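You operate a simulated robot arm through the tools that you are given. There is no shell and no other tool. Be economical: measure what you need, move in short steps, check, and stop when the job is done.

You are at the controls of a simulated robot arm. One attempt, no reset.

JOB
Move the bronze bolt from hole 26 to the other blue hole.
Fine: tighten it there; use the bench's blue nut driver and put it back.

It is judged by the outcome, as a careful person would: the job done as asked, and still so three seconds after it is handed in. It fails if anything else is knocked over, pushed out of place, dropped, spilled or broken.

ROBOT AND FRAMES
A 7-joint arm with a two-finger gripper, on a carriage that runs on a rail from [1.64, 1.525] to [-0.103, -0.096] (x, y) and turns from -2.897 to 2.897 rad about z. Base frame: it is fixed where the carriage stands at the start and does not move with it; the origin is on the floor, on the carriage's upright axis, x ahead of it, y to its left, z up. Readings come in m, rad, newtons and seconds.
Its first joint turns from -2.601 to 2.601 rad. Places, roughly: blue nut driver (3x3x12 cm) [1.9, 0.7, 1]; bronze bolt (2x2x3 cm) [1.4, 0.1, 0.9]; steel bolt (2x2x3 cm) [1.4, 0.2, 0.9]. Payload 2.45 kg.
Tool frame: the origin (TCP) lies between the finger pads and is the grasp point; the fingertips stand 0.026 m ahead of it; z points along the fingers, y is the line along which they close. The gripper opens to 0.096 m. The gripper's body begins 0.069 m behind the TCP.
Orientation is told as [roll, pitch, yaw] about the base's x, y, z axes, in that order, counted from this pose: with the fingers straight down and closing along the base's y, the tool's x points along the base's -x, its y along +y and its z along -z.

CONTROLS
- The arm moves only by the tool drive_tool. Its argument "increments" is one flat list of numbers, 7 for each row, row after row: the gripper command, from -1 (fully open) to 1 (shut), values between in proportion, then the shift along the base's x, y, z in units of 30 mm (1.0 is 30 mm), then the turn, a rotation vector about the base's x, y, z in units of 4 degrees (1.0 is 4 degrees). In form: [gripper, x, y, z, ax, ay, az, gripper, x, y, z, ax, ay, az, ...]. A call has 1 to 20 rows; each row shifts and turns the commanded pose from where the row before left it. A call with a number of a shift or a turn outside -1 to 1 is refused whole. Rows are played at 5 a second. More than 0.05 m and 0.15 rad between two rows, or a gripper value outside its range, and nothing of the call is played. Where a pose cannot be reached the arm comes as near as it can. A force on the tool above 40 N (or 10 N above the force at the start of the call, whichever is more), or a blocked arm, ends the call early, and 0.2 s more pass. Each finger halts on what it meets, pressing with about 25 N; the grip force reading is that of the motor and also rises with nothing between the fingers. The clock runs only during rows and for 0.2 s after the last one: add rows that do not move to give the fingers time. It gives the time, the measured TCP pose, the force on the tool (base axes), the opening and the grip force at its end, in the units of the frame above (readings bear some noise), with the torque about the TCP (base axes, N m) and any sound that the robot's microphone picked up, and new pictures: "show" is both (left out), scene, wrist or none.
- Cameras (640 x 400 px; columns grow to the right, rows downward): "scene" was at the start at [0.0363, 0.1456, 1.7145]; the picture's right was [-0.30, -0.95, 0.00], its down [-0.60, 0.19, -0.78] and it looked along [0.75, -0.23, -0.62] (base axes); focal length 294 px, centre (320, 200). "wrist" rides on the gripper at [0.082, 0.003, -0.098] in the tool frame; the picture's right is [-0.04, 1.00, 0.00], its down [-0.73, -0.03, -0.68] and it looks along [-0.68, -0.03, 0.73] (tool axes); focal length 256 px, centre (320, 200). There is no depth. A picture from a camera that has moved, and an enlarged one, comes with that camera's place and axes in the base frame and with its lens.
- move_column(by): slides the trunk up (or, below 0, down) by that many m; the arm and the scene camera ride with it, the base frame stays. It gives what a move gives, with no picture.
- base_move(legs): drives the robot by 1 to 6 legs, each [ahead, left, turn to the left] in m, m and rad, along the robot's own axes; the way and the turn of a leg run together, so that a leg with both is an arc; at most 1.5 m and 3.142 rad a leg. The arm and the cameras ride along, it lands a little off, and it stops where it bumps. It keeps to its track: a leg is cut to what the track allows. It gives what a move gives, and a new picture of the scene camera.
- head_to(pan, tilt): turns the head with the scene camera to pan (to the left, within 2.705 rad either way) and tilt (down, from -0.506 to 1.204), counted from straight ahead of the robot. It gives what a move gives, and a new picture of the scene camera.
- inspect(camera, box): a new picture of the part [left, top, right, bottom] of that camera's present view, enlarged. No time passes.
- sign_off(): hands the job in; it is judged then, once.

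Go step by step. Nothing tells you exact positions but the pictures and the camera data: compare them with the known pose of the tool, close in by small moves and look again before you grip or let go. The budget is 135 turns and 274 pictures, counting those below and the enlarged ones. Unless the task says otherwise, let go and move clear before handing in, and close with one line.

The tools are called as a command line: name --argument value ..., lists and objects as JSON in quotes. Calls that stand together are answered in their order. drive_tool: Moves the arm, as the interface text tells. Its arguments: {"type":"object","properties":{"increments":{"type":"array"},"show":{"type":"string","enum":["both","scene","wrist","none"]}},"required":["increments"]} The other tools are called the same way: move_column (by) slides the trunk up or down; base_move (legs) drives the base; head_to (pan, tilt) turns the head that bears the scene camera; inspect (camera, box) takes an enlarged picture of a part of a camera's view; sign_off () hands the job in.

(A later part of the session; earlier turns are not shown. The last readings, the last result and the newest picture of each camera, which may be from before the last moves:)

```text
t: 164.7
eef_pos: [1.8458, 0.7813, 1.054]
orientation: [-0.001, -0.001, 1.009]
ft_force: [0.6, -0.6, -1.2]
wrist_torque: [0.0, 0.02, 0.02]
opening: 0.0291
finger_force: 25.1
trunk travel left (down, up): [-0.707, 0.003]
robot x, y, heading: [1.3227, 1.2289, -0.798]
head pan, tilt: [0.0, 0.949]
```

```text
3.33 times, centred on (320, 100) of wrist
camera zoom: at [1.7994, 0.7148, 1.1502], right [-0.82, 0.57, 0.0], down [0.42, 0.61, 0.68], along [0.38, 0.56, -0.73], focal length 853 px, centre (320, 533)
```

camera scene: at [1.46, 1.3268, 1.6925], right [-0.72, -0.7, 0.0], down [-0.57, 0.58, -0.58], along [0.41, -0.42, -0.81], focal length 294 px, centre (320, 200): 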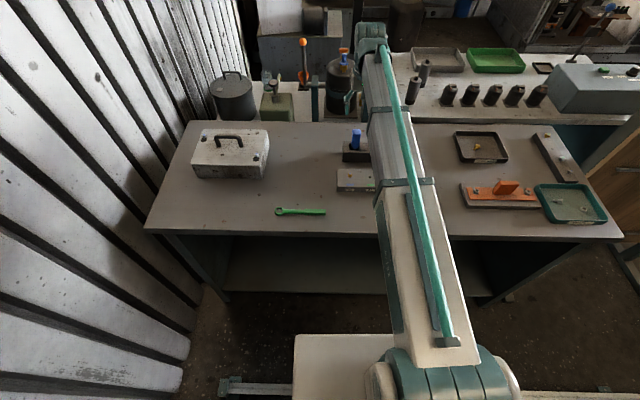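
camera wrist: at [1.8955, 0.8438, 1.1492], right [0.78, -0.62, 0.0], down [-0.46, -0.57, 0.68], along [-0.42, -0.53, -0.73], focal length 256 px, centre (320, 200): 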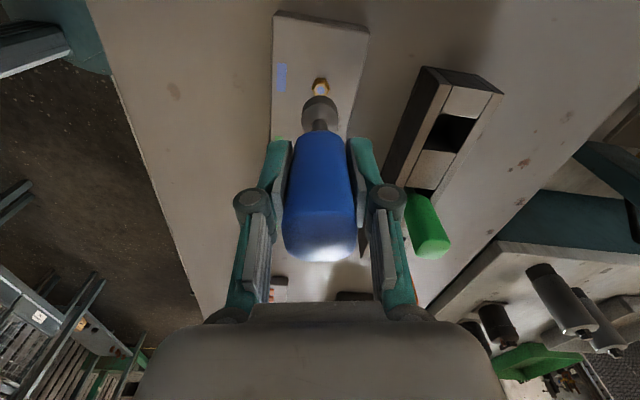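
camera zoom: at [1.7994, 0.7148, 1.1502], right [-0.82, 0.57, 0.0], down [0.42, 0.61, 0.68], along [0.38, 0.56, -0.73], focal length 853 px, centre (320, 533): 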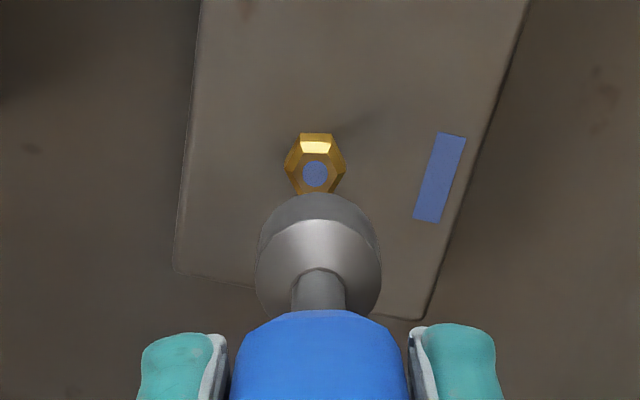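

The bolt turned with the driver and rose a little more. I'll run another cycle with full engagement.

drive_tool --increments '[1, 0, 0, 0, 0, 0, -1, 1, 0, 0, 0, 0, 0, -1, 1, 0, 0, 0, 0, 0, -1, 1, 0, 0, 0, 0, 0, -1, 1, 0, 0, 0, 0, 0, -1, 1, 0, 0, 0, 0, 0, -1, 1, 0, 0, 0, 0, 0, -1, 1, 0, 0, 0, 0, 0, -1, 1, 0, 0, 0, 0, 0, -1, 1, 0, 0, 0, 0, 0, -1, 1, 0, 0, 0, 0, 0, -1, 1, 0, 0, 0, 0, 0, -1, 1, 0, 0, 0, 0, 0, -1, 1, 0, 0, 0, 0, 0, -1, 1, 0, 0, 0, 0, 0, -1, 1, 0, 0, 0, 0, 0, -1, 1, 0, 0, 0, 0, 0, -1, 1, 0, 0, 0, 0, 0, -1, 1, 0, 0, 0, 0, 0, -1, 1, 0, 0, 0, 0, 0, -1]' --show "none"

drive_tool --increments '[1, 0, 0, 0, 0, 0, -1, 1, 0, 0, 0, 0, 0, -1, 1, 0, 0, 0, 0, 0, -1, 1, 0, 0, 0, 0, 0, -1, 1, 0, 0, 0, 0, 0, -1, 1, 0, 0, 0, 0, 0, -1, 1, 0, 0, 0, 0, 0, -1, 1, 0, 0, 0, 0, 0, -1, 1, 0, 0, 0, 0, 0, -1, 1, 0, 0, 0, 0, 0, -1, 1, 0, 0, 0, 0, 0, -1, 1, 0, 0, 0, 0, 0, -1, 1, 0, 0, 0, 0, 0, -1, 1, 0, 0, 0, 0, 0, -1, 1, 0, 0, 0, 0, 0, -1, 1, 0, 0, 0, 0, 0, -1, 1, 0, 0, 0, 0, 0, -1, 1, 0, 0, 0, 0, 0, -1, 1, 0, 0, 0, 0, 0, -1, 1, 0, 0, 0, 0, 0, -1]' --show "none"

drive_tool --increments '[1, 0, 0, 0, 0, 0, -1, 1, 0, 0, 0, 0, 0, -1, 1, 0, 0, 0, 0, 0, -1, 1, 0, 0, 0, 0, 0, -1, 1, 0, 0, 0, 0, 0, -1, 1, 0, 0, -0.5, 0, 0, 0, 1, 0, 0, -0.4, 0, 0, 0, 1, 0, 0, 0, 0, 0, 0]' --show "none"

inspect --camera "scene" --box '[340, 150, 380, 190]'

inspect --camera "wrist" --box '[260, 60, 380, 150]'

```text
t: 168.9
eef_pos: [1.845, 0.7807, 1.0528]
orientation: [-0.001, 0.001, -0.387]
ft_force: [-0.3, 0.3, -0.7]
wrist_torque: [0.01, 0.02, -0.01]
opening: 0.0294
finger_force: 24.6
trunk travel left (down, up): [-0.707, 0.003]
robot x, y, heading: [1.3228, 1.2299, -0.8]
head pan, tilt: [0.0, 0.949]
```

```text
t: 173.1
eef_pos: [1.8462, 0.7811, 1.0524]
orientation: [-0.001, 0.0, -1.782]
ft_force: [0.1, -0.8, -1.1]
wrist_torque: [0.0, -0.03, 0.0]
opening: 0.0296
finger_force: 24.9
trunk travel left (down, up): [-0.707, 0.003]
robot x, y, heading: [1.3245, 1.2271, -0.802]
head pan, tilt: [0.0, 0.949]
```

```text
t: 174.9
eef_pos: [1.845, 0.7817, 1.025]
orientation: [-0.001, -0.001, -2.131]
ft_force: [0.5, 0.0, -2.2]
wrist_torque: [-0.01, 0.01, -0.03]
opening: 0.0294
finger_force: 25.1
trunk travel left (down, up): [-0.707, 0.003]
robot x, y, heading: [1.3142, 1.2264, -0.795]
head pan, tilt: [0.0, 0.949]
```

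```text
10.00 times, centred on (360, 170) of scene
camera zoom: at [1.46, 1.3268, 1.6925], right [-0.72, -0.7, 0.0], down [-0.57, 0.58, -0.58], along [0.41, -0.42, -0.81], focal length 2936 px, centre (-80, 500)
```

zoom: 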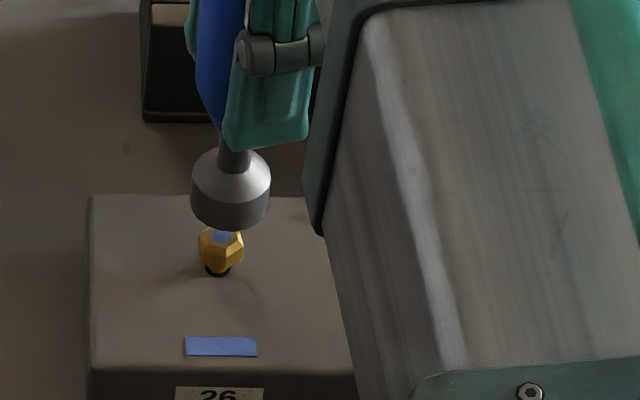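

```text
4.44 times, centred on (320, 105) of wrist
camera zoom: at [1.8916, 0.8477, 1.1217], right [0.82, -0.57, 0.0], down [-0.42, -0.61, 0.68], along [-0.38, -0.56, -0.73], focal length 1138 px, centre (320, 622)
```

zoom: 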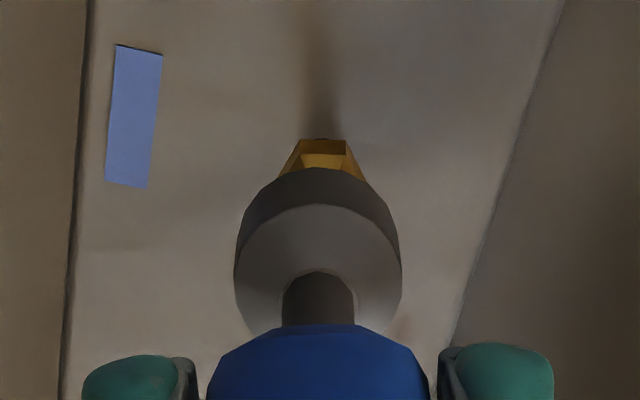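

drive_tool --increments '[1, 0.04, 0.01, -0.2, 0, 0, 0, 1, 0, 0, -0.2, 0, 0, 0, 1, 0, 0, -0.15, 0, 0, 0, 1, 0, 0, -0.15, 0, 0, 0, 1, 0, 0, -0.1, 0, 0, 0, 1, 0, 0, -0.08, 0, 0, 0, 1, 0, 0, 0, 0, 0, 0]' --show "none"

```text
t: 176.5
eef_pos: [1.8476, 0.7826, 0.9982]
orientation: [0.002, -0.001, -2.131]
ft_force: [0.3, -0.3, -1.2]
wrist_torque: [-0.02, 0.02, -0.04]
opening: 0.0294
finger_force: 25.1
trunk travel left (down, up): [-0.707, 0.003]
robot x, y, heading: [1.3207, 1.2267, -0.799]
head pan, tilt: [0.0, 0.949]
```

drive_tool --increments '[1, 0, 0, -0.06, 0, 0, 0, 1, 0, 0, 0, 0, 0, 0]' --show "none"

```text
t: 177.1
eef_pos: [1.846, 0.7814, 0.9965]
orientation: [-0.001, -0.001, -2.131]
ft_force: [-0.9, -0.9, 0.1]
wrist_torque: [0.0, 0.01, -0.02]
opening: 0.0295
finger_force: 25.4
trunk travel left (down, up): [-0.707, 0.003]
robot x, y, heading: [1.321, 1.2287, -0.79]
head pan, tilt: [0.0, 0.949]
```

drive_tool --increments '[1, 0, 0, -0.04, 0, 0, 0, 1, 0, 0, -0.04, 0, 0, 0, 1, 0, 0, 0, 0, 0, 0]' --show "none"

inspect --camera "scene" --box '[340, 150, 380, 190]'

```text
t: 177.9
eef_pos: [1.8467, 0.7812, 0.9952]
orientation: [0.0, -0.001, -2.132]
ft_force: [0.0, -1.0, 4.3]
wrist_torque: [-0.03, -0.08, -0.01]
opening: 0.0294
finger_force: 25.1
trunk travel left (down, up): [-0.707, 0.003]
robot x, y, heading: [1.3182, 1.2251, -0.795]
head pan, tilt: [0.0, 0.949]
```

```text
10.00 times, centred on (360, 170) of scene
camera zoom: at [1.4597, 1.327, 1.6926], right [-0.72, -0.7, 0.0], down [-0.57, 0.58, -0.58], along [0.41, -0.42, -0.81], focal length 2936 px, centre (-80, 500)
```

zoom: 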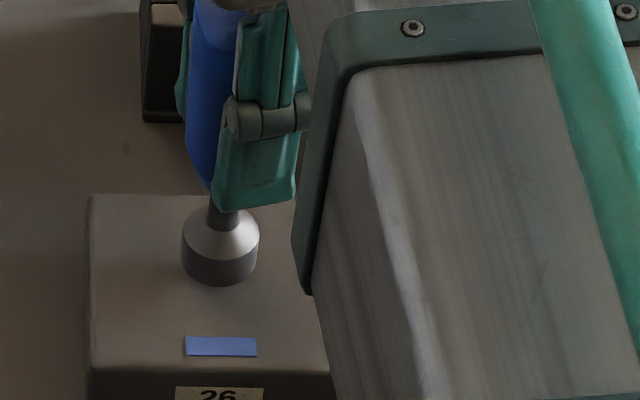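

Contact. I'll turn another half turn.

drive_tool --increments '[1, 0, 0, 0.001, 0, 0, 1, 1, 0, 0, 0.001, 0, 0, 1, 1, 0, 0, 0.001, 0, 0, 1, 1, 0, 0, 0.001, 0, 0, 1, 1, 0, 0, 0.001, 0, 0, 1, 1, 0, 0, 0.001, 0, 0, 1, 1, 0, 0, 0.001, 0, 0, 1, 1, 0, 0, 0.001, 0, 0, 1, 1, 0, 0, 0.001, 0, 0, 1, 1, 0, 0, 0.001, 0, 0, 1, 1, 0, 0, 0.001, 0, 0, 1, 1, 0, 0, 0.001, 0, 0, 1, 1, 0, 0, 0.001, 0, 0, 1, 1, 0, 0, 0.001, 0, 0, 1, 1, 0, 0, 0.001, 0, 0, 1, 1, 0, 0, 0.001, 0, 0, 1, 1, 0, 0, 0.001, 0, 0, 1, 1, 0, 0, 0.001, 0, 0, 1, 1, 0, 0, 0.001, 0, 0, 1, 1, 0, 0, 0.001, 0, 0, 1]' --show "none"

drive_tool --increments '[1, 0, 0, 0.001, 0, 0, 1, 1, 0, 0, 0.001, 0, 0, 1, 1, 0, 0, 0.001, 0, 0, 1, 1, 0, 0, 0.001, 0, 0, 1, 1, 0, 0, 0.001, 0, 0, 1, 1, 0, 0, 0.001, 0, 0, 1, 1, 0, 0, 0.001, 0, 0, 1, 1, 0, 0, 0.001, 0, 0, 1, 1, 0, 0, 0.001, 0, 0, 1, 1, 0, 0, 0.001, 0, 0, 1, 1, 0, 0, 0.001, 0, 0, 1, 1, 0, 0, 0.001, 0, 0, 1, 1, 0, 0, 0.001, 0, 0, 1, 1, 0, 0, 0.001, 0, 0, 1, 1, 0, 0, 0.001, 0, 0, 1, 1, 0, 0, 0.001, 0, 0, 1, 1, 0, 0, 0.001, 0, 0, 1, 1, 0, 0, 0.001, 0, 0, 1, 1, 0, 0, 0.001, 0, 0, 1, 1, 0, 0, 0.001, 0, 0, 1]' --show "none"

drive_tool --increments '[1, 0, 0, 0.001, 0, 0, 1, 1, 0, 0, 0.001, 0, 0, 1, 1, 0, 0, 0.001, 0, 0, 1, 1, 0, 0, 0.001, 0, 0, 1, 1, 0, 0, 0.001, 0, 0, 1, 1, 0, 0, 0, 0, 0, 0]' --show "none"

drive_tool --increments '[1, 0, 0, 0.2, 0, 0, 0, 1, 0, 0, 0.5, 0, 0, 0, 1, 0, 0, 0.6, 0, 0, 0, 1, 0, 0, 0.6, 0, 0, 0, 1, 0, 0, 0, 0, 0, 0]' --show "none"

inspect --camera "scene" --box '[340, 150, 380, 190]'

inspect --camera "wrist" --box '[240, 40, 400, 160]'

```text
t: 182.1
eef_pos: [1.8449, 0.7828, 0.9949]
orientation: [0.0, 0.002, -0.735]
ft_force: [-2.8, 1.5, 9.0]
wrist_torque: [0.1, 0.17, -0.02]
opening: 0.0291
finger_force: 24.7
trunk travel left (down, up): [-0.707, 0.003]
robot x, y, heading: [1.3213, 1.2272, -0.799]
head pan, tilt: [0.0, 0.949]
```

```text
t: 186.3
eef_pos: [1.8473, 0.7824, 0.9953]
orientation: [-0.001, 0.0, 0.659]
ft_force: [0.1, -1.5, 13.9]
wrist_torque: [-0.15, -0.11, -0.03]
opening: 0.0292
finger_force: 25.2
trunk travel left (down, up): [-0.707, 0.003]
robot x, y, heading: [1.3168, 1.227, -0.792]
head pan, tilt: [0.0, 0.949]
```

```text
t: 187.7
eef_pos: [1.846, 0.7823, 0.995]
orientation: [0.001, 0.0, 1.011]
ft_force: [-0.7, -1.2, 7.3]
wrist_torque: [-0.07, 0.11, 0.0]
opening: 0.0296
finger_force: 25.2
trunk travel left (down, up): [-0.707, 0.003]
robot x, y, heading: [1.3229, 1.2254, -0.797]
head pan, tilt: [0.0, 0.949]
```

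```text
t: 188.9
eef_pos: [1.8462, 0.782, 1.0514]
orientation: [0.001, -0.001, 1.011]
ft_force: [-0.2, -0.5, -1.0]
wrist_torque: [0.02, 0.0, 0.02]
opening: 0.0295
finger_force: 25.1
trunk travel left (down, up): [-0.707, 0.003]
robot x, y, heading: [1.3229, 1.2257, -0.796]
head pan, tilt: [0.0, 0.949]
```

```text
10.00 times, centred on (360, 170) of scene
camera zoom: at [1.46, 1.3267, 1.6925], right [-0.72, -0.7, 0.0], down [-0.57, 0.58, -0.58], along [0.41, -0.42, -0.81], focal length 2936 px, centre (-80, 500)
```

zoom: 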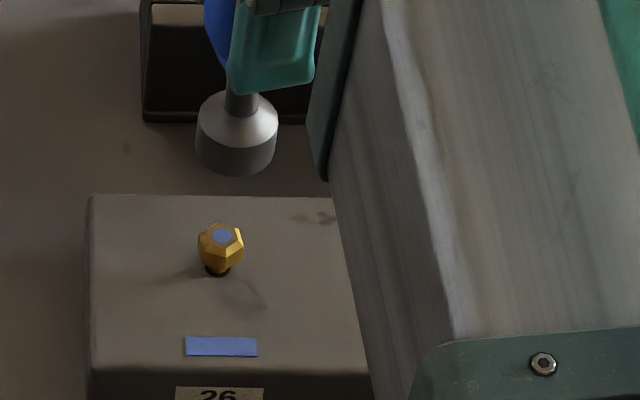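

```text
3.33 times, centred on (320, 100) of wrist
camera zoom: at [1.7996, 0.7143, 1.1484], right [-0.82, 0.57, 0.0], down [0.42, 0.61, 0.68], along [0.38, 0.56, -0.73], focal length 853 px, centre (320, 533)
```

zoom: 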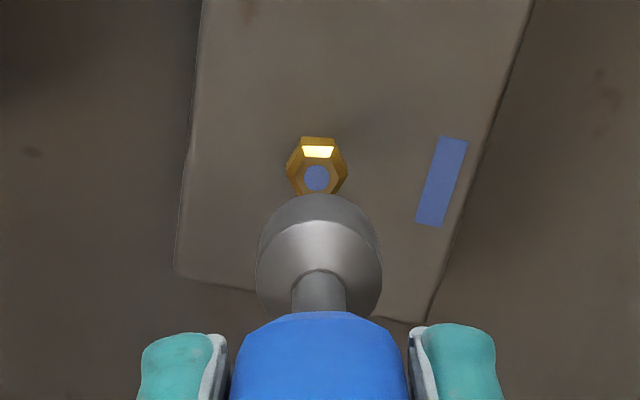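

No further rise, so the screw travel is used up and the bolt should be free. I'll return the driver to its slot and test with the fingers.

drive_tool --increments '[1, 0, 0, 0.3, 0, 0, -1, 1, 0, 0, 0.3, 0, 0, -1, 1, 0, 0, 0.3, 0, 0, -1, 1, 0, 0, 0.3, 0, 0, -1, 1, 0, 0, 0.3, 0, 0, -1, 1, 0, 0, 0.3, 0, 0, -1, 1, 0, 0, 0, 0, 0, -1, 1, 0, 0, 0, 0, 0, -1, 1, 0, 0, 0, 0, 0, -1, 1, 0, 0, 0, 0, 0, -1, 1, 0, 0, 0, 0, 0, -1, 1, 0, 0, 0, 0, 0, -1, 1, 0, 0, 0, 0, 0, -1, 1, 0, 0, 0, 0, 0, -1, 1, 0, 0, 0, 0, 0, -1, 1, 0, 0, 0, 0, 0, -1, 1, 0, 0, 0, 0, 0, -1, 1, 0, 0, 0, 0, 0, -1, 1, 0, 0, 0, 0, 0, -1, 1, 0, 0, 0, 0, 0, -1]' --show "none"

drive_tool --increments '[1, 0, 0, 0, 0, 0, -1, 1, 0, 0, 0, 0, 0, -1, 1, 0, 0, 0, 0, 0, -1, 1, 0, 0, 0, 0, 0, -1, 1, 0, 0, 0, 0, 0, -1, 1, 0, 0, 0, 0, 0, -1, 1, 0.4, -0.593, 0, 0, 0, 0, 1, 0.4, -0.593, 0, 0, 0, 0, 1, 0.4, -0.593, 0, 0, 0, 0, 1, 0.4, -0.593, 0, 0, 0, 0, 1, 0.4, -0.593, 0, 0, 0, 0, 1, 0.4, -0.593, 0, 0, 0, 0, 1, 0, 0, 0, 0, 0, 0]' --show "wrist"

```text
t: 193.1
eef_pos: [1.8467, 0.7818, 1.1066]
orientation: [0.0, 0.0, -0.388]
ft_force: [0.4, 0.2, -1.4]
wrist_torque: [0.0, -0.02, -0.03]
opening: 0.0294
finger_force: 24.8
trunk travel left (down, up): [-0.707, 0.003]
robot x, y, heading: [1.3218, 1.2284, -0.803]
head pan, tilt: [0.0, 0.949]
```

```text
t: 195.9
eef_pos: [1.9186, 0.6759, 1.1064]
orientation: [-0.001, 0.002, -0.805]
ft_force: [-0.1, -0.1, -2.2]
wrist_torque: [-0.01, -0.04, -0.04]
opening: 0.0295
finger_force: 25.0
trunk travel left (down, up): [-0.707, 0.003]
robot x, y, heading: [1.3225, 1.2264, -0.8]
head pan, tilt: [0.0, 0.949]
camera wrist: at [1.8639, 0.7366, 1.2039], right [0.75, 0.66, 0.0], down [0.49, -0.55, 0.68], along [0.45, -0.51, -0.73], focal length 256 px, centre (320, 200)
```

wrist: 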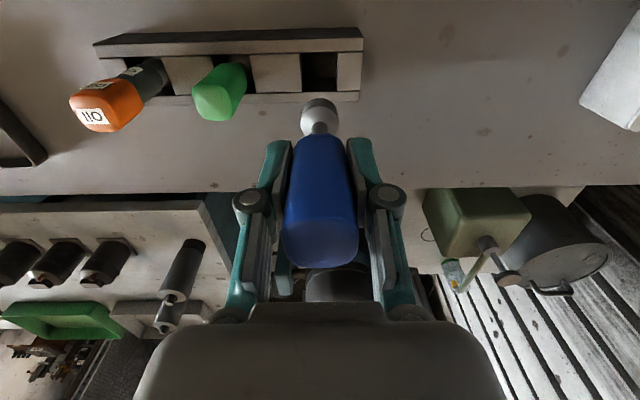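

drive_tool --increments '[1, 0, -0.03, -0.7, 0, 0, 0, 1, 0, 0, -0.6, 0, 0, 0, 1, 0, 0, -0.5, 0, 0, 0, 1, 0, 0, -0.4, 0, 0, 0, 1, 0, 0, -0.4, 0, 0, 0, 1, 0, 0, -0.4, 0, 0, 0, 1, 0, 0, -0.4, 0, 0, 0, 1, 0, 0, -0.4, 0, 0, 0, 1, 0, 0, -0.3, 0, 0, 0, 1, 0, 0, -0.2, 0, 0, 0, 1, 0, 0, -0.2, 0, 0, 0, 1, 0, 0, 0, 0, 0, 0]' --show "wrist"

```text
t: 198.5
eef_pos: [1.9201, 0.6736, 0.9704]
orientation: [0.001, -0.001, -0.805]
ft_force: [-0.1, 0.3, -1.1]
wrist_torque: [-0.02, 0.01, 0.01]
opening: 0.0294
finger_force: 24.7
trunk travel left (down, up): [-0.707, 0.003]
robot x, y, heading: [1.3201, 1.2296, -0.799]
head pan, tilt: [0.0, 0.949]
camera wrist: at [1.8644, 0.7351, 1.0677], right [0.75, 0.66, 0.0], down [0.49, -0.55, 0.68], along [0.45, -0.51, -0.73], focal length 256 px, centre (320, 200)
```

wrist: 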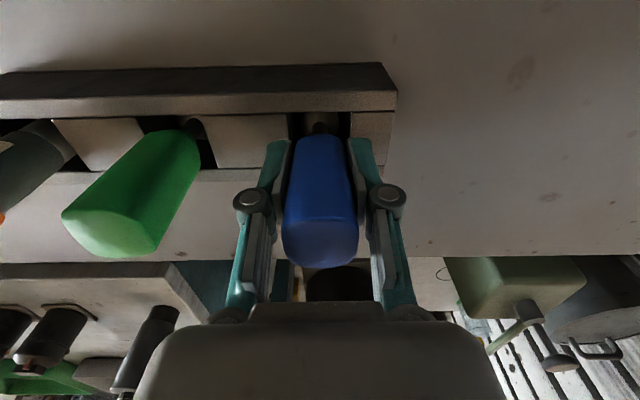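

drive_tool --increments '[1, 0, 0, -0.1, 0, 0, 0, 1, 0, 0, -0.07, 0, 0, 0, 1, 0, 0, 0, 0, 0, 0]' --show "none"

```text
t: 199.3
eef_pos: [1.9187, 0.675, 0.9649]
orientation: [0.0, 0.0, -0.805]
ft_force: [0.0, 0.0, -1.3]
wrist_torque: [-0.03, 0.02, -0.02]
opening: 0.0293
finger_force: 25.0
trunk travel left (down, up): [-0.707, 0.003]
robot x, y, heading: [1.32, 1.2258, -0.8]
head pan, tilt: [0.0, 0.949]
```

drive_tool --increments '[1, 0, 0, -0.06, 0, 0, 0, 1, 0, 0, -0.06, 0, 0, 0, 1, 0, 0, 0, 0, 0, 0]' --show "none"

```text
t: 200.1
eef_pos: [1.9195, 0.6752, 0.9635]
orientation: [0.001, -0.003, -0.805]
ft_force: [3.4, 0.1, 18.7]
wrist_torque: [-0.01, -0.09, -0.05]
opening: 0.0296
finger_force: 24.9
trunk travel left (down, up): [-0.707, 0.003]
robot x, y, heading: [1.3196, 1.2278, -0.799]
head pan, tilt: [0.0, 0.949]
```

The driver is down in its slot. I'll release it, rise, return to the bolt and turn to meet its flats (yaw about −0.56).

drive_tool --increments '[1, 0, 0, 0.04, 0, 0, 0, -0.1, 0, 0, 0, 0, 0, 0, -0.4, 0, 0, 0, 0, 0, 0, -0.4, 0, 0, 0, 0, 0, 0, -0.4, 0, 0, 0.4, 0, 0, 0, -0.4, 0, 0, 0.8, 0, 0, 0, -0.4, 0, 0, 0.9, 0, 0, 0, -0.4, 0, 0, 0.9, 0, 0, 0, -0.4, 0, 0, 0.9, 0, 0, 0, -0.4, 0, 0, 0.7, 0, 0, 0, -0.4, -0.4, 0.59, 0, 0, 0, 0.6, -0.4, -0.4, 0.59, 0, 0, 0, 0.6, -0.4, -0.4, 0.59, 0, 0, 0, 0.6, -0.4, -0.4, 0.59, 0, 0, 0, 0.6, -0.4, -0.4, 0.59, 0, 0, 0, 0.6, -0.4, -0.4, 0.59, 0, 0, 0, 0.5, -0.4, 0, 0, -0.8, 0, 0, 0, -0.4, 0, 0, -0.8, 0, 0, 0, -0.4, 0, 0, 0, 0, 0, 0]' --show "both"

inspect --camera "wrist" --box '[280, 60, 360, 120]'

```text
t: 204.1
eef_pos: [1.8481, 0.7811, 1.0526]
orientation: [-0.002, -0.001, -0.56]
ft_force: [-0.7, 0.0, 0.6]
wrist_torque: [0.0, 0.0, 0.01]
opening: 0.0672
finger_force: 0.0
trunk travel left (down, up): [-0.707, 0.003]
robot x, y, heading: [1.323, 1.224, -0.802]
head pan, tilt: [0.0, 0.949]
camera scene: at [1.4599, 1.3269, 1.6925], right [-0.72, -0.7, 0.0], down [-0.57, 0.58, -0.58], along [0.41, -0.42, -0.81], focal length 294 px, centre (320, 200)
camera wrist: at [1.7807, 0.8265, 1.149], right [0.57, 0.82, 0.0], down [0.61, -0.41, 0.68], along [0.56, -0.38, -0.73], focal length 256 px, centre (320, 200)
```

scene: 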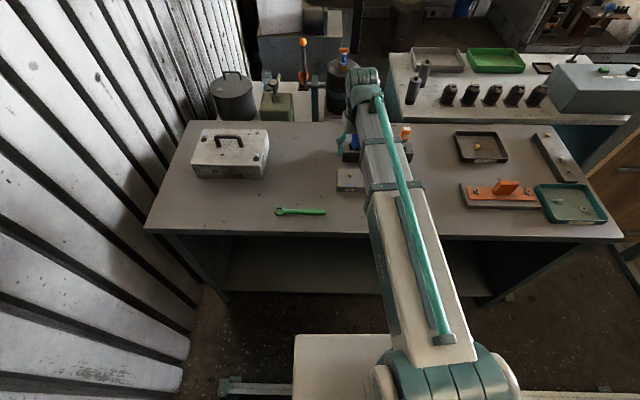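
wrist: 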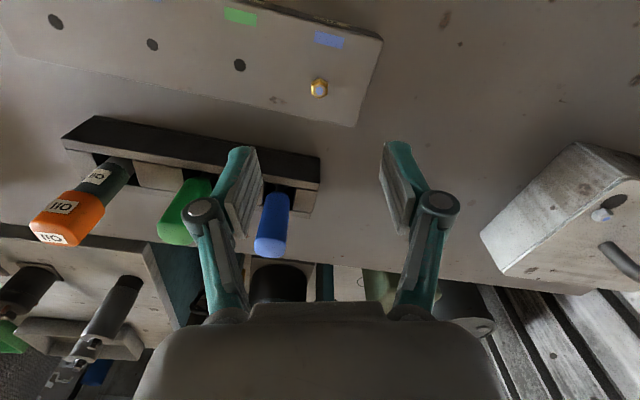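

```text
6.67 times, centred on (320, 90) of wrist
camera zoom: at [1.7807, 0.8265, 1.149], right [0.57, 0.82, 0.0], down [0.61, -0.41, 0.68], along [0.56, -0.38, -0.73], focal length 1707 px, centre (320, 933)
```

zoom: 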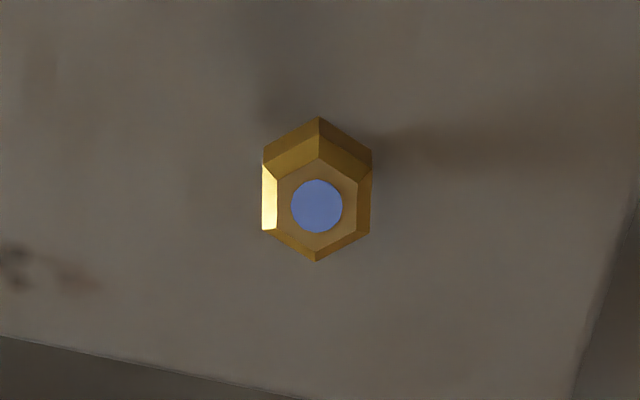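

The hex is aligned with the fingers. I'll go down, grip the head and try a short lift.

drive_tool --increments '[-0.4, -0.05, -0.01, -0.8, 0, 0, 0, -0.4, 0, 0, -0.8, 0, 0, 0, -0.4, 0, 0, -0.8, 0, 0, 0, -0.4, 0, 0, -0.8, 0, 0, 0, -0.4, 0, 0, -0.5, 0, 0, 0, -0.4, 0, 0, 0, 0, 0, 0, 0.5, 0, 0, 0, 0, 0, 0, 1, 0, 0, 0, 0, 0, 0, 1, 0, 0, 0, 0, 0, 0, 1, 0, 0, 0, 0, 0, 0]' --show "wrist"

inspect --camera "wrist" --box '[260, 100, 380, 200]'

drive_tool --increments '[1, 0, 0, 0.1, 0, 0, 0, 1, 0, 0, 0.07, 0, 0, 0, 1, 0, 0, 0, 0, 0, 0]' --show "none"

inspect --camera "wrist" --box '[260, 100, 380, 200]'

```text
t: 206.3
eef_pos: [1.8455, 0.7802, 0.9431]
orientation: [0.0, 0.0, -0.56]
ft_force: [-0.2, -0.3, -0.4]
wrist_torque: [0.02, 0.02, -0.02]
opening: 0.0131
finger_force: 25.0
trunk travel left (down, up): [-0.707, 0.003]
robot x, y, heading: [1.3213, 1.2284, -0.805]
head pan, tilt: [0.0, 0.949]
camera wrist: at [1.7781, 0.825, 1.0404], right [0.57, 0.82, 0.0], down [0.61, -0.41, 0.68], along [0.56, -0.38, -0.73], focal length 256 px, centre (320, 200)
```

wrist: 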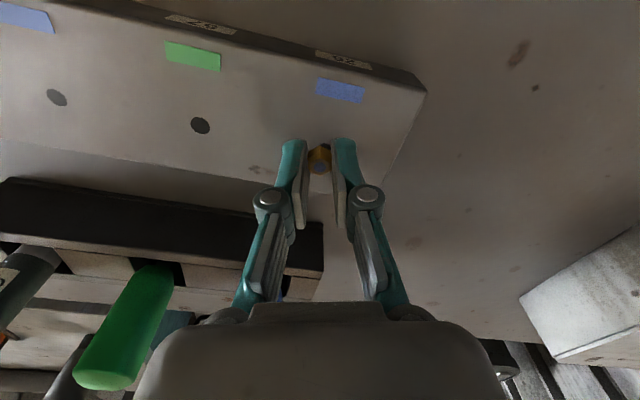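

```text
4.00 times, centred on (320, 150) of wrist
camera zoom: at [1.7781, 0.825, 1.0404], right [0.57, 0.82, 0.0], down [0.61, -0.41, 0.68], along [0.56, -0.38, -0.73], focal length 1024 px, centre (320, 400)
```

zoom: 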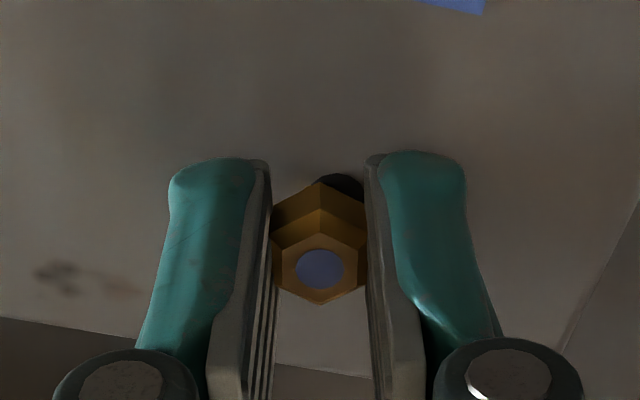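

```text
t: 207.1
eef_pos: [1.8451, 0.7798, 0.947]
orientation: [0.0, 0.001, -0.558]
ft_force: [-0.8, 0.0, 0.0]
wrist_torque: [0.01, 0.03, 0.0]
opening: 0.0126
finger_force: 24.9
trunk travel left (down, up): [-0.707, 0.003]
robot x, y, heading: [1.3206, 1.2253, -0.799]
head pan, tilt: [0.0, 0.949]
```

```text
4.00 times, centred on (320, 150) of wrist
camera zoom: at [1.7775, 0.8256, 1.0448], right [0.57, 0.82, 0.0], down [0.61, -0.42, 0.68], along [0.56, -0.38, -0.73], focal length 1024 px, centre (320, 400)
```

zoom: 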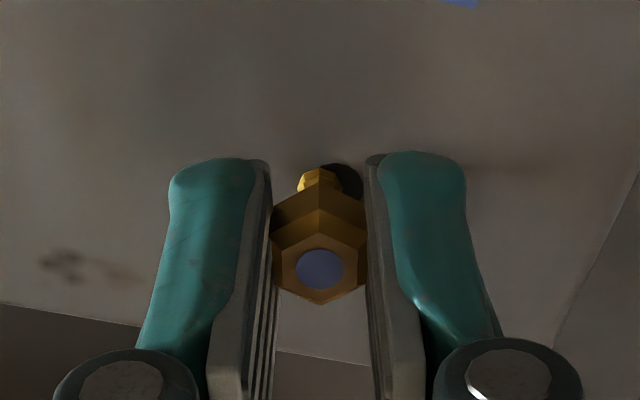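

The bolt came up with the fingers, so it's free. I'll lift it well clear of the block and look at it.

drive_tool --increments '[1, 0, 0, 0.3, 0, 0, 0, 1, 0, 0, 0.5, 0, 0, 0, 1, 0, 0, 0.5, 0, 0, 0, 1, 0, 0, 0.5, 0, 0, 0, 1, 0, 0, 0, 0, 0, 0]' --show "wrist"

inspect --camera "wrist" --box '[240, 60, 400, 190]'

inspect --camera "scene" --box '[330, 130, 390, 190]'

```text
t: 208.3
eef_pos: [1.8438, 0.779, 1.0012]
orientation: [-0.001, 0.0, -0.56]
ft_force: [0.1, 0.5, 0.8]
wrist_torque: [0.0, 0.0, 0.03]
opening: 0.0126
finger_force: 25.0
trunk travel left (down, up): [-0.707, 0.003]
robot x, y, heading: [1.3198, 1.2272, -0.795]
head pan, tilt: [0.0, 0.949]
camera wrist: at [1.7774, 0.8251, 1.0986], right [0.57, 0.82, 0.0], down [0.61, -0.42, 0.68], along [0.56, -0.38, -0.73], focal length 256 px, centre (320, 200)
```

wrist: 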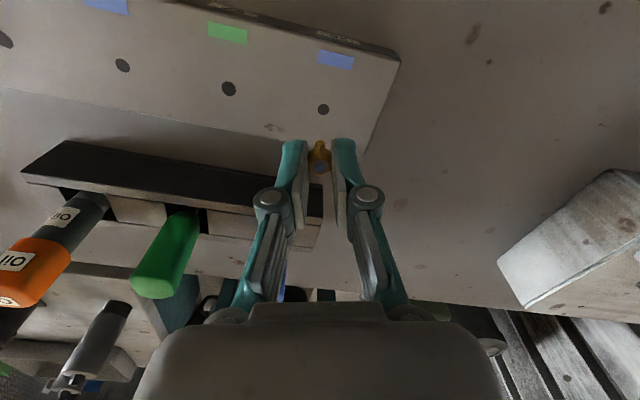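

```text
3.08 times, centred on (320, 125) of wrist
camera zoom: at [1.7774, 0.8251, 1.0986], right [0.57, 0.82, 0.0], down [0.61, -0.42, 0.68], along [0.56, -0.38, -0.73], focal length 788 px, centre (320, 431)
```

zoom: 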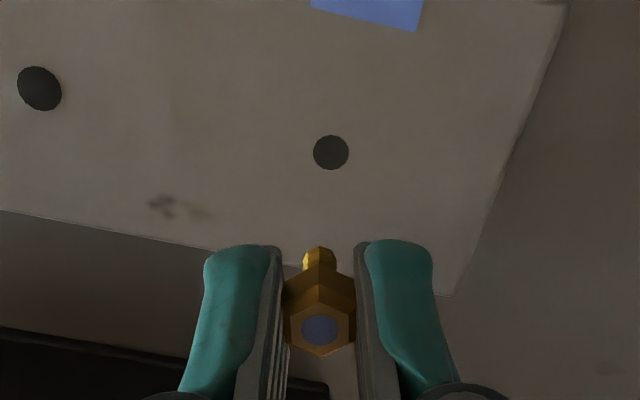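

```text
6.67 times, centred on (360, 160) of scene
camera zoom: at [1.46, 1.3268, 1.6925], right [-0.72, -0.7, 0.0], down [-0.57, 0.58, -0.58], along [0.41, -0.42, -0.81], focal length 1958 px, centre (53, 467)
```

zoom: 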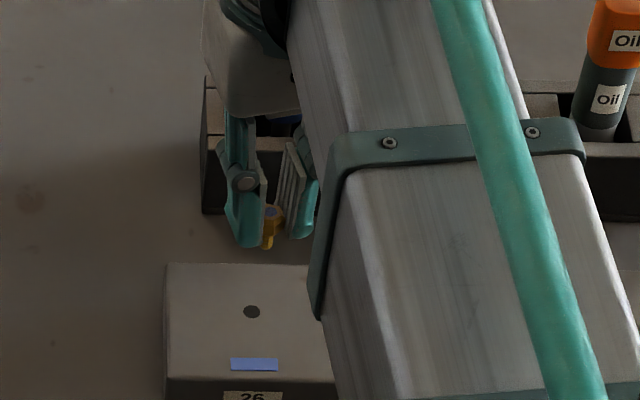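

I'm holding the bolt upright; its shank is about 12 mm long. From the hole rays, hole 72 is near (1.744, 0.685). I'll move over it and re-aim.

drive_tool --increments '[1, -0.563, -0.523, 0, 0, 0, 0, 1, -0.563, -0.523, 0, 0, 0, 0, 1, -0.563, -0.523, 0, 0, 0, 0, 1, -0.563, -0.523, 0, 0, 0, 0, 1, -0.563, -0.523, 0, 0, 0, 0, 1, -0.563, -0.523, 0, 0, 0, 0, 1, 0, 0, 0, 0, 0, 0]' --show "both"

inspect --camera "wrist" --box '[240, 60, 400, 190]'

inspect --camera "scene" --box '[340, 130, 420, 200]'

```text
t: 209.9
eef_pos: [1.744, 0.6866, 0.9998]
orientation: [-0.001, 0.0, -0.561]
ft_force: [-0.5, -0.3, -0.4]
wrist_torque: [-0.01, -0.01, -0.03]
opening: 0.0124
finger_force: 24.1
trunk travel left (down, up): [-0.707, 0.003]
robot x, y, heading: [1.3136, 1.2246, -0.798]
head pan, tilt: [0.0, 0.949]
camera scene: at [1.46, 1.3269, 1.6925], right [-0.72, -0.7, 0.0], down [-0.57, 0.58, -0.58], along [0.41, -0.42, -0.81], focal length 294 px, centre (320, 200)
camera wrist: at [1.6767, 0.7314, 1.0979], right [0.56, 0.83, 0.0], down [0.61, -0.41, 0.68], along [0.56, -0.38, -0.73], focal length 256 px, centre (320, 200)
```

scene: 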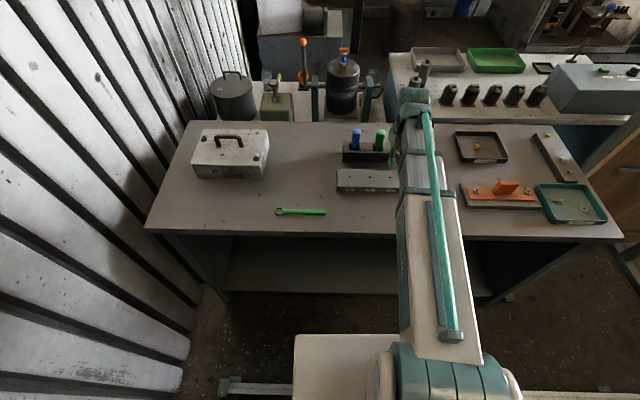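
wrist: 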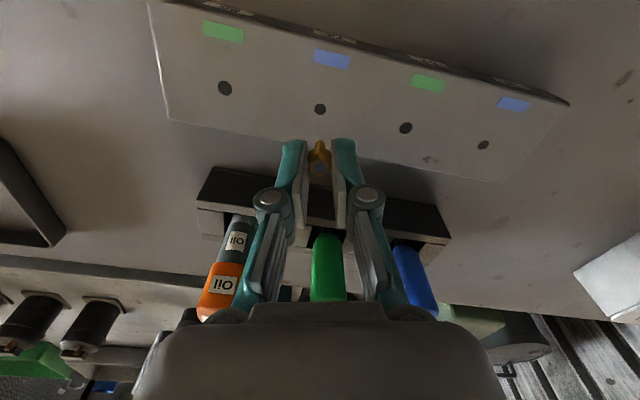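

```text
3.08 times, centred on (320, 125) of wrist
camera zoom: at [1.6767, 0.7314, 1.0979], right [0.56, 0.83, 0.0], down [0.61, -0.41, 0.68], along [0.56, -0.38, -0.73], focal length 788 px, centre (320, 431)
```

zoom: 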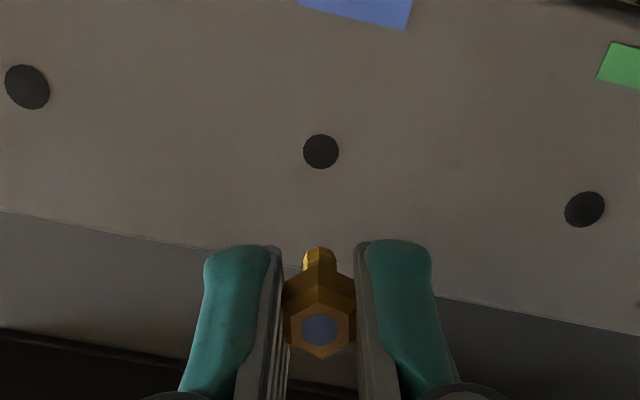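

```text
5.71 times, centred on (380, 165) of scene
camera zoom: at [1.46, 1.3269, 1.6925], right [-0.72, -0.7, 0.0], down [-0.57, 0.58, -0.58], along [0.41, -0.42, -0.81], focal length 1678 px, centre (-23, 400)
```

zoom: 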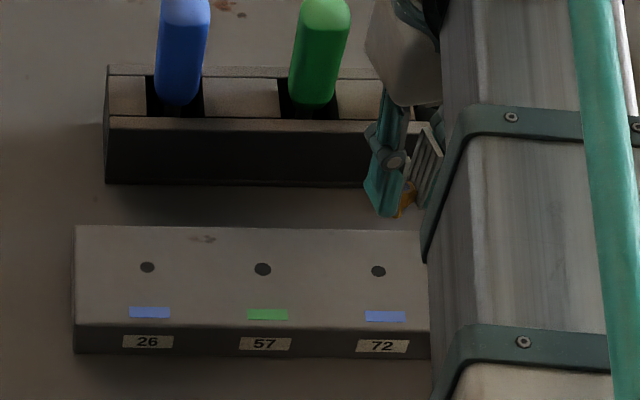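

The hole is in line with the bolt axis to within a millimetre. I'll lower to just above the hole and check.

drive_tool --increments '[1, 0, 0, -0.5, 0, 0, 0, 1, 0, 0, -0.5, 0, 0, 0, 1, 0, 0, -0.4, 0, 0, 0, 1, 0, 0, -0.2, 0, 0, 0, 1, 0, 0, 0, 0, 0, 0]' --show "wrist"

inspect --camera "wrist" --box '[270, 100, 370, 180]'

inspect --camera "scene" --box '[370, 155, 420, 195]'

```text
t: 211.1
eef_pos: [1.7448, 0.6851, 0.952]
orientation: [0.0, 0.0, -0.562]
ft_force: [0.3, 0.0, -0.1]
wrist_torque: [-0.02, -0.03, 0.0]
opening: 0.0127
finger_force: 25.1
trunk travel left (down, up): [-0.707, 0.003]
robot x, y, heading: [1.3257, 1.225, -0.792]
head pan, tilt: [0.0, 0.949]
camera wrist: at [1.6767, 0.7317, 1.0496], right [0.57, 0.82, 0.0], down [0.61, -0.42, 0.68], along [0.56, -0.38, -0.73], focal length 256 px, centre (320, 200)
```

wrist: 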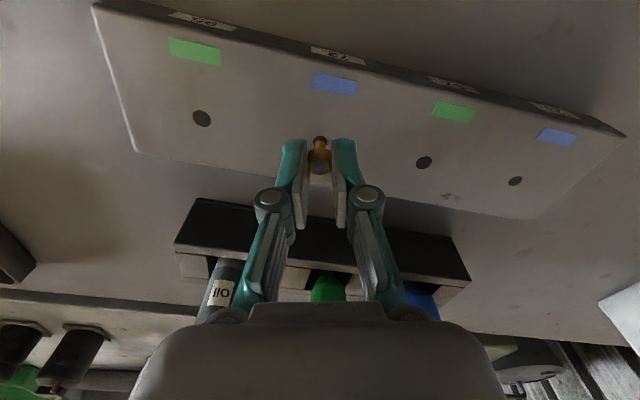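

```text
5.00 times, centred on (320, 140) of wrist
camera zoom: at [1.6767, 0.7317, 1.0496], right [0.57, 0.82, 0.0], down [0.61, -0.42, 0.68], along [0.56, -0.38, -0.73], focal length 1280 px, centre (320, 500)
```

zoom: 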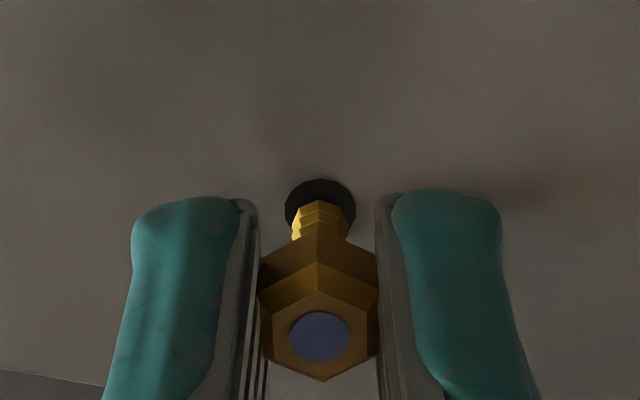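

```text
10.00 times, centred on (395, 175) of scene
camera zoom: at [1.4599, 1.3268, 1.6925], right [-0.72, -0.7, 0.0], down [-0.57, 0.58, -0.58], along [0.41, -0.42, -0.81], focal length 2936 px, centre (-430, 450)
```

zoom: 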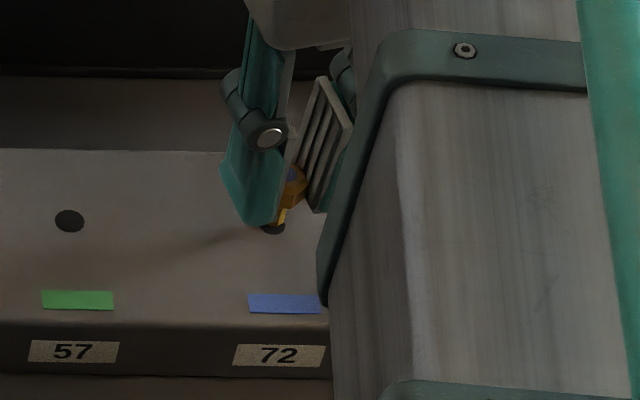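

The shank is centred over the hole. I'll lower it in.

drive_tool --increments '[1, 0, 0, -0.1, 0, 0, 0, 1, 0, 0, -0.1, 0, 0, 0, 1, 0, 0, 0, 0, 0, 0]' --show "none"

inspect --camera "wrist" --box '[270, 100, 370, 180]'

```text
t: 211.9
eef_pos: [1.7444, 0.6852, 0.9466]
orientation: [0.0, 0.0, -0.562]
ft_force: [0.4, 0.3, 0.3]
wrist_torque: [0.0, 0.0, 0.01]
opening: 0.0126
finger_force: 25.2
trunk travel left (down, up): [-0.707, 0.003]
robot x, y, heading: [1.32, 1.2241, -0.798]
head pan, tilt: [0.0, 0.949]
```

```text
5.00 times, centred on (320, 140) of wrist
camera zoom: at [1.6765, 0.7311, 1.0443], right [0.57, 0.82, 0.0], down [0.61, -0.41, 0.68], along [0.56, -0.38, -0.73], focal length 1280 px, centre (320, 500)
```

zoom: 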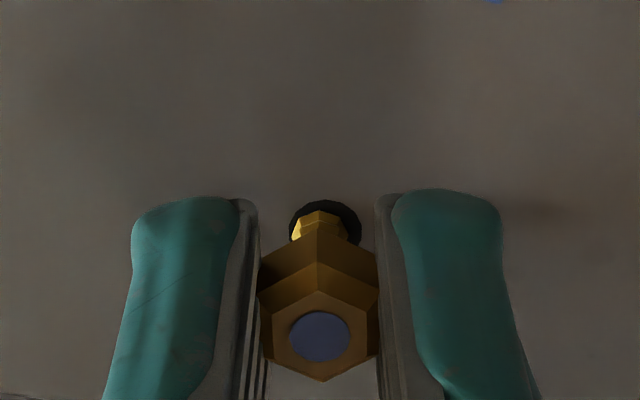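

drive_tool --increments '[1, 0.01, 0.015, -0.08, 0, 0, 0, 1, 0, 0, -0.08, 0, 0, 0, 1, 0, 0, 0, 0, 0, 0]' --show "none"

inspect --camera "wrist" --box '[270, 100, 370, 180]'

```text
t: 212.7
eef_pos: [1.7432, 0.6865, 0.943]
orientation: [-0.002, -0.002, -0.558]
ft_force: [4.1, -2.6, 17.0]
wrist_torque: [-0.02, -0.06, 0.01]
opening: 0.013
finger_force: 24.8
trunk travel left (down, up): [-0.707, 0.003]
robot x, y, heading: [1.3171, 1.2253, -0.798]
head pan, tilt: [0.0, 0.949]
```

```text
5.00 times, centred on (320, 140) of wrist
camera zoom: at [1.6762, 0.7322, 1.0401], right [0.57, 0.82, 0.0], down [0.6, -0.41, 0.68], along [0.56, -0.39, -0.73], focal length 1280 px, centre (320, 500)
```

zoom: 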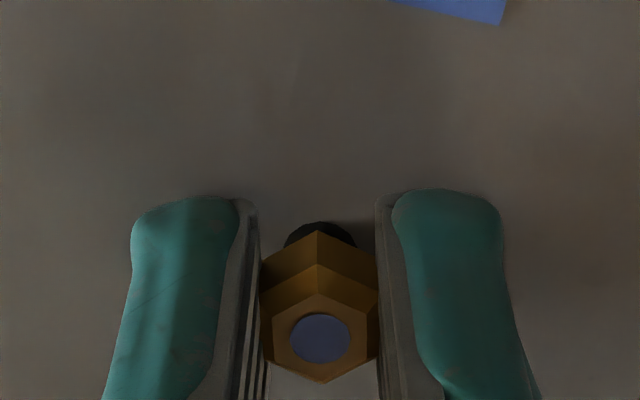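

The bolt met resistance at the same height it stood loose in hole 26, so it's at the start of the thread. I'll turn it clockwise with the fingers to start it.

drive_tool --increments '[1, 0, 0, 0, 0, 0, -1, 1, 0, 0, 0, 0, 0, -1, 1, 0, 0, -0.002, 0, 0, -1, 1, 0, 0, -0.002, 0, 0, -1, 1, 0, 0, -0.002, 0, 0, -1, 1, 0, 0, -0.002, 0, 0, -1, 1, 0, 0, -0.002, 0, 0, -1, 1, 0, 0, -0.002, 0, 0, -1, 1, 0, 0, -0.002, 0, 0, -1, 1, 0, 0, -0.002, 0, 0, -1, 1, 0, 0, 0, 0, 0, 0]' --show "wrist"

inspect --camera "wrist" --box '[270, 100, 370, 180]'

```text
t: 215.1
eef_pos: [1.7439, 0.6863, 0.9422]
orientation: [0.002, 0.001, -1.26]
ft_force: [-0.1, 0.4, -0.7]
wrist_torque: [-0.04, 0.02, 0.03]
opening: 0.013
finger_force: 24.7
trunk travel left (down, up): [-0.707, 0.003]
robot x, y, heading: [1.3203, 1.2306, -0.795]
head pan, tilt: [0.0, 0.949]
camera wrist: at [1.7221, 0.7644, 1.0391], right [0.96, 0.27, 0.0], down [0.2, -0.71, 0.68], along [0.18, -0.65, -0.73], focal length 256 px, centre (320, 200)
```

wrist: 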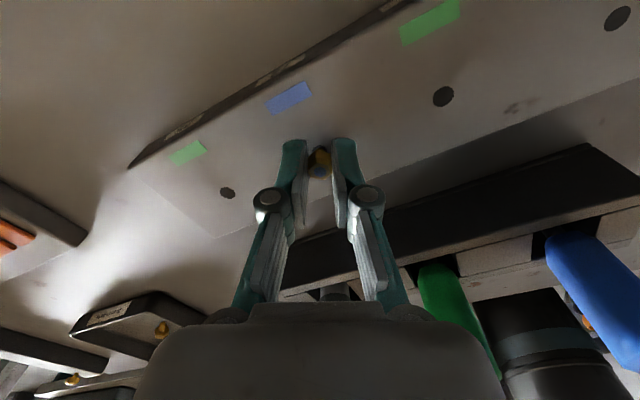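

```text
5.00 times, centred on (320, 140) of wrist
camera zoom: at [1.7221, 0.7644, 1.0391], right [0.96, 0.27, 0.0], down [0.2, -0.71, 0.68], along [0.18, -0.65, -0.73], focal length 1280 px, centre (320, 500)
```

zoom: 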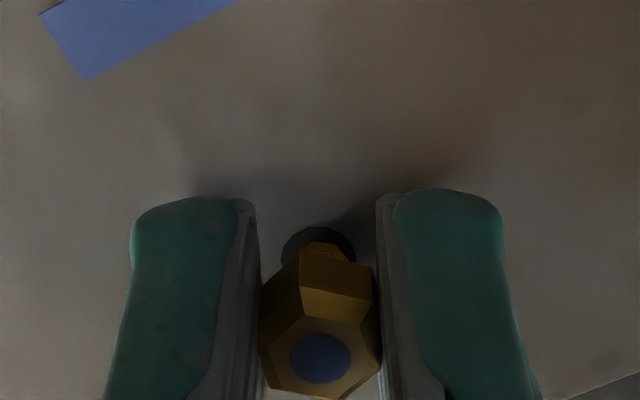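

The fingers slipped on the hex, so starting the thread will also be the driver's job. I'll release gently and check that the bolt stands by itself.

drive_tool --increments '[0.7, 0, 0, 0, 0, 0, 0, 0.4, 0, 0, 0, 0, 0, 0, 0, 0, 0, 0, 0, 0, 0, 0, 0, 0, 0, 0, 0, 0]' --show "wrist"

inspect --camera "wrist" --box '[270, 100, 370, 180]'

inspect --camera "scene" --box '[370, 155, 420, 195]'

```text
t: 216.1
eef_pos: [1.7445, 0.6863, 0.9418]
orientation: [0.0, -0.001, -1.257]
ft_force: [-0.1, -0.5, 0.2]
wrist_torque: [-0.01, 0.04, 0.01]
opening: 0.0483
finger_force: 0.0
trunk travel left (down, up): [-0.707, 0.003]
robot x, y, heading: [1.3211, 1.2279, -0.798]
head pan, tilt: [0.0, 0.949]
camera wrist: at [1.722, 0.7644, 1.0391], right [0.96, 0.27, 0.0], down [0.2, -0.71, 0.68], along [0.18, -0.65, -0.73], focal length 256 px, centre (320, 200)
```

wrist: 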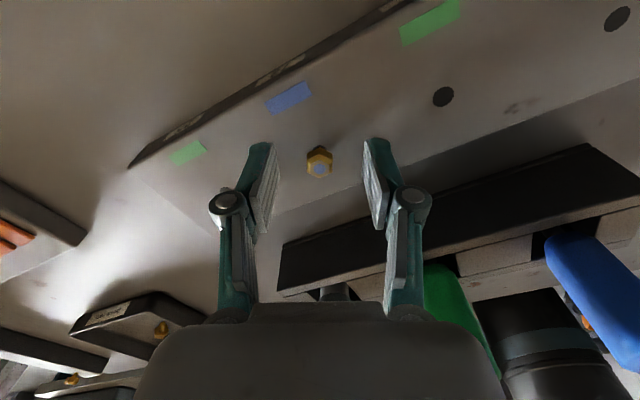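

```text
5.00 times, centred on (320, 140) of wrist
camera zoom: at [1.722, 0.7644, 1.0391], right [0.96, 0.27, 0.0], down [0.2, -0.71, 0.68], along [0.18, -0.65, -0.73], focal length 1280 px, centre (320, 500)
```

zoom: 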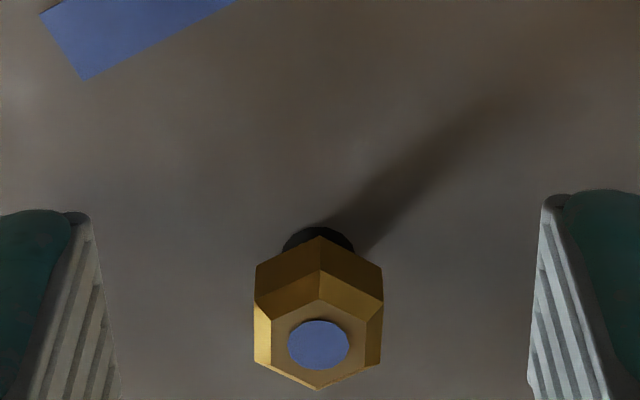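

```text
10.00 times, centred on (395, 175) of scene
camera zoom: at [1.4599, 1.3268, 1.6925], right [-0.72, -0.7, 0.0], down [-0.57, 0.58, -0.58], along [0.41, -0.42, -0.81], focal length 2936 px, centre (-430, 450)
```

zoom: 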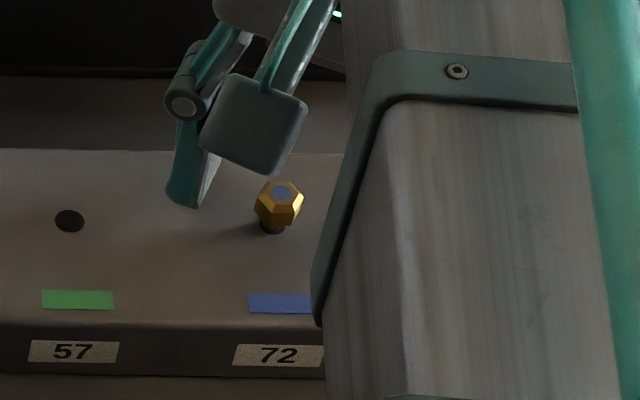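

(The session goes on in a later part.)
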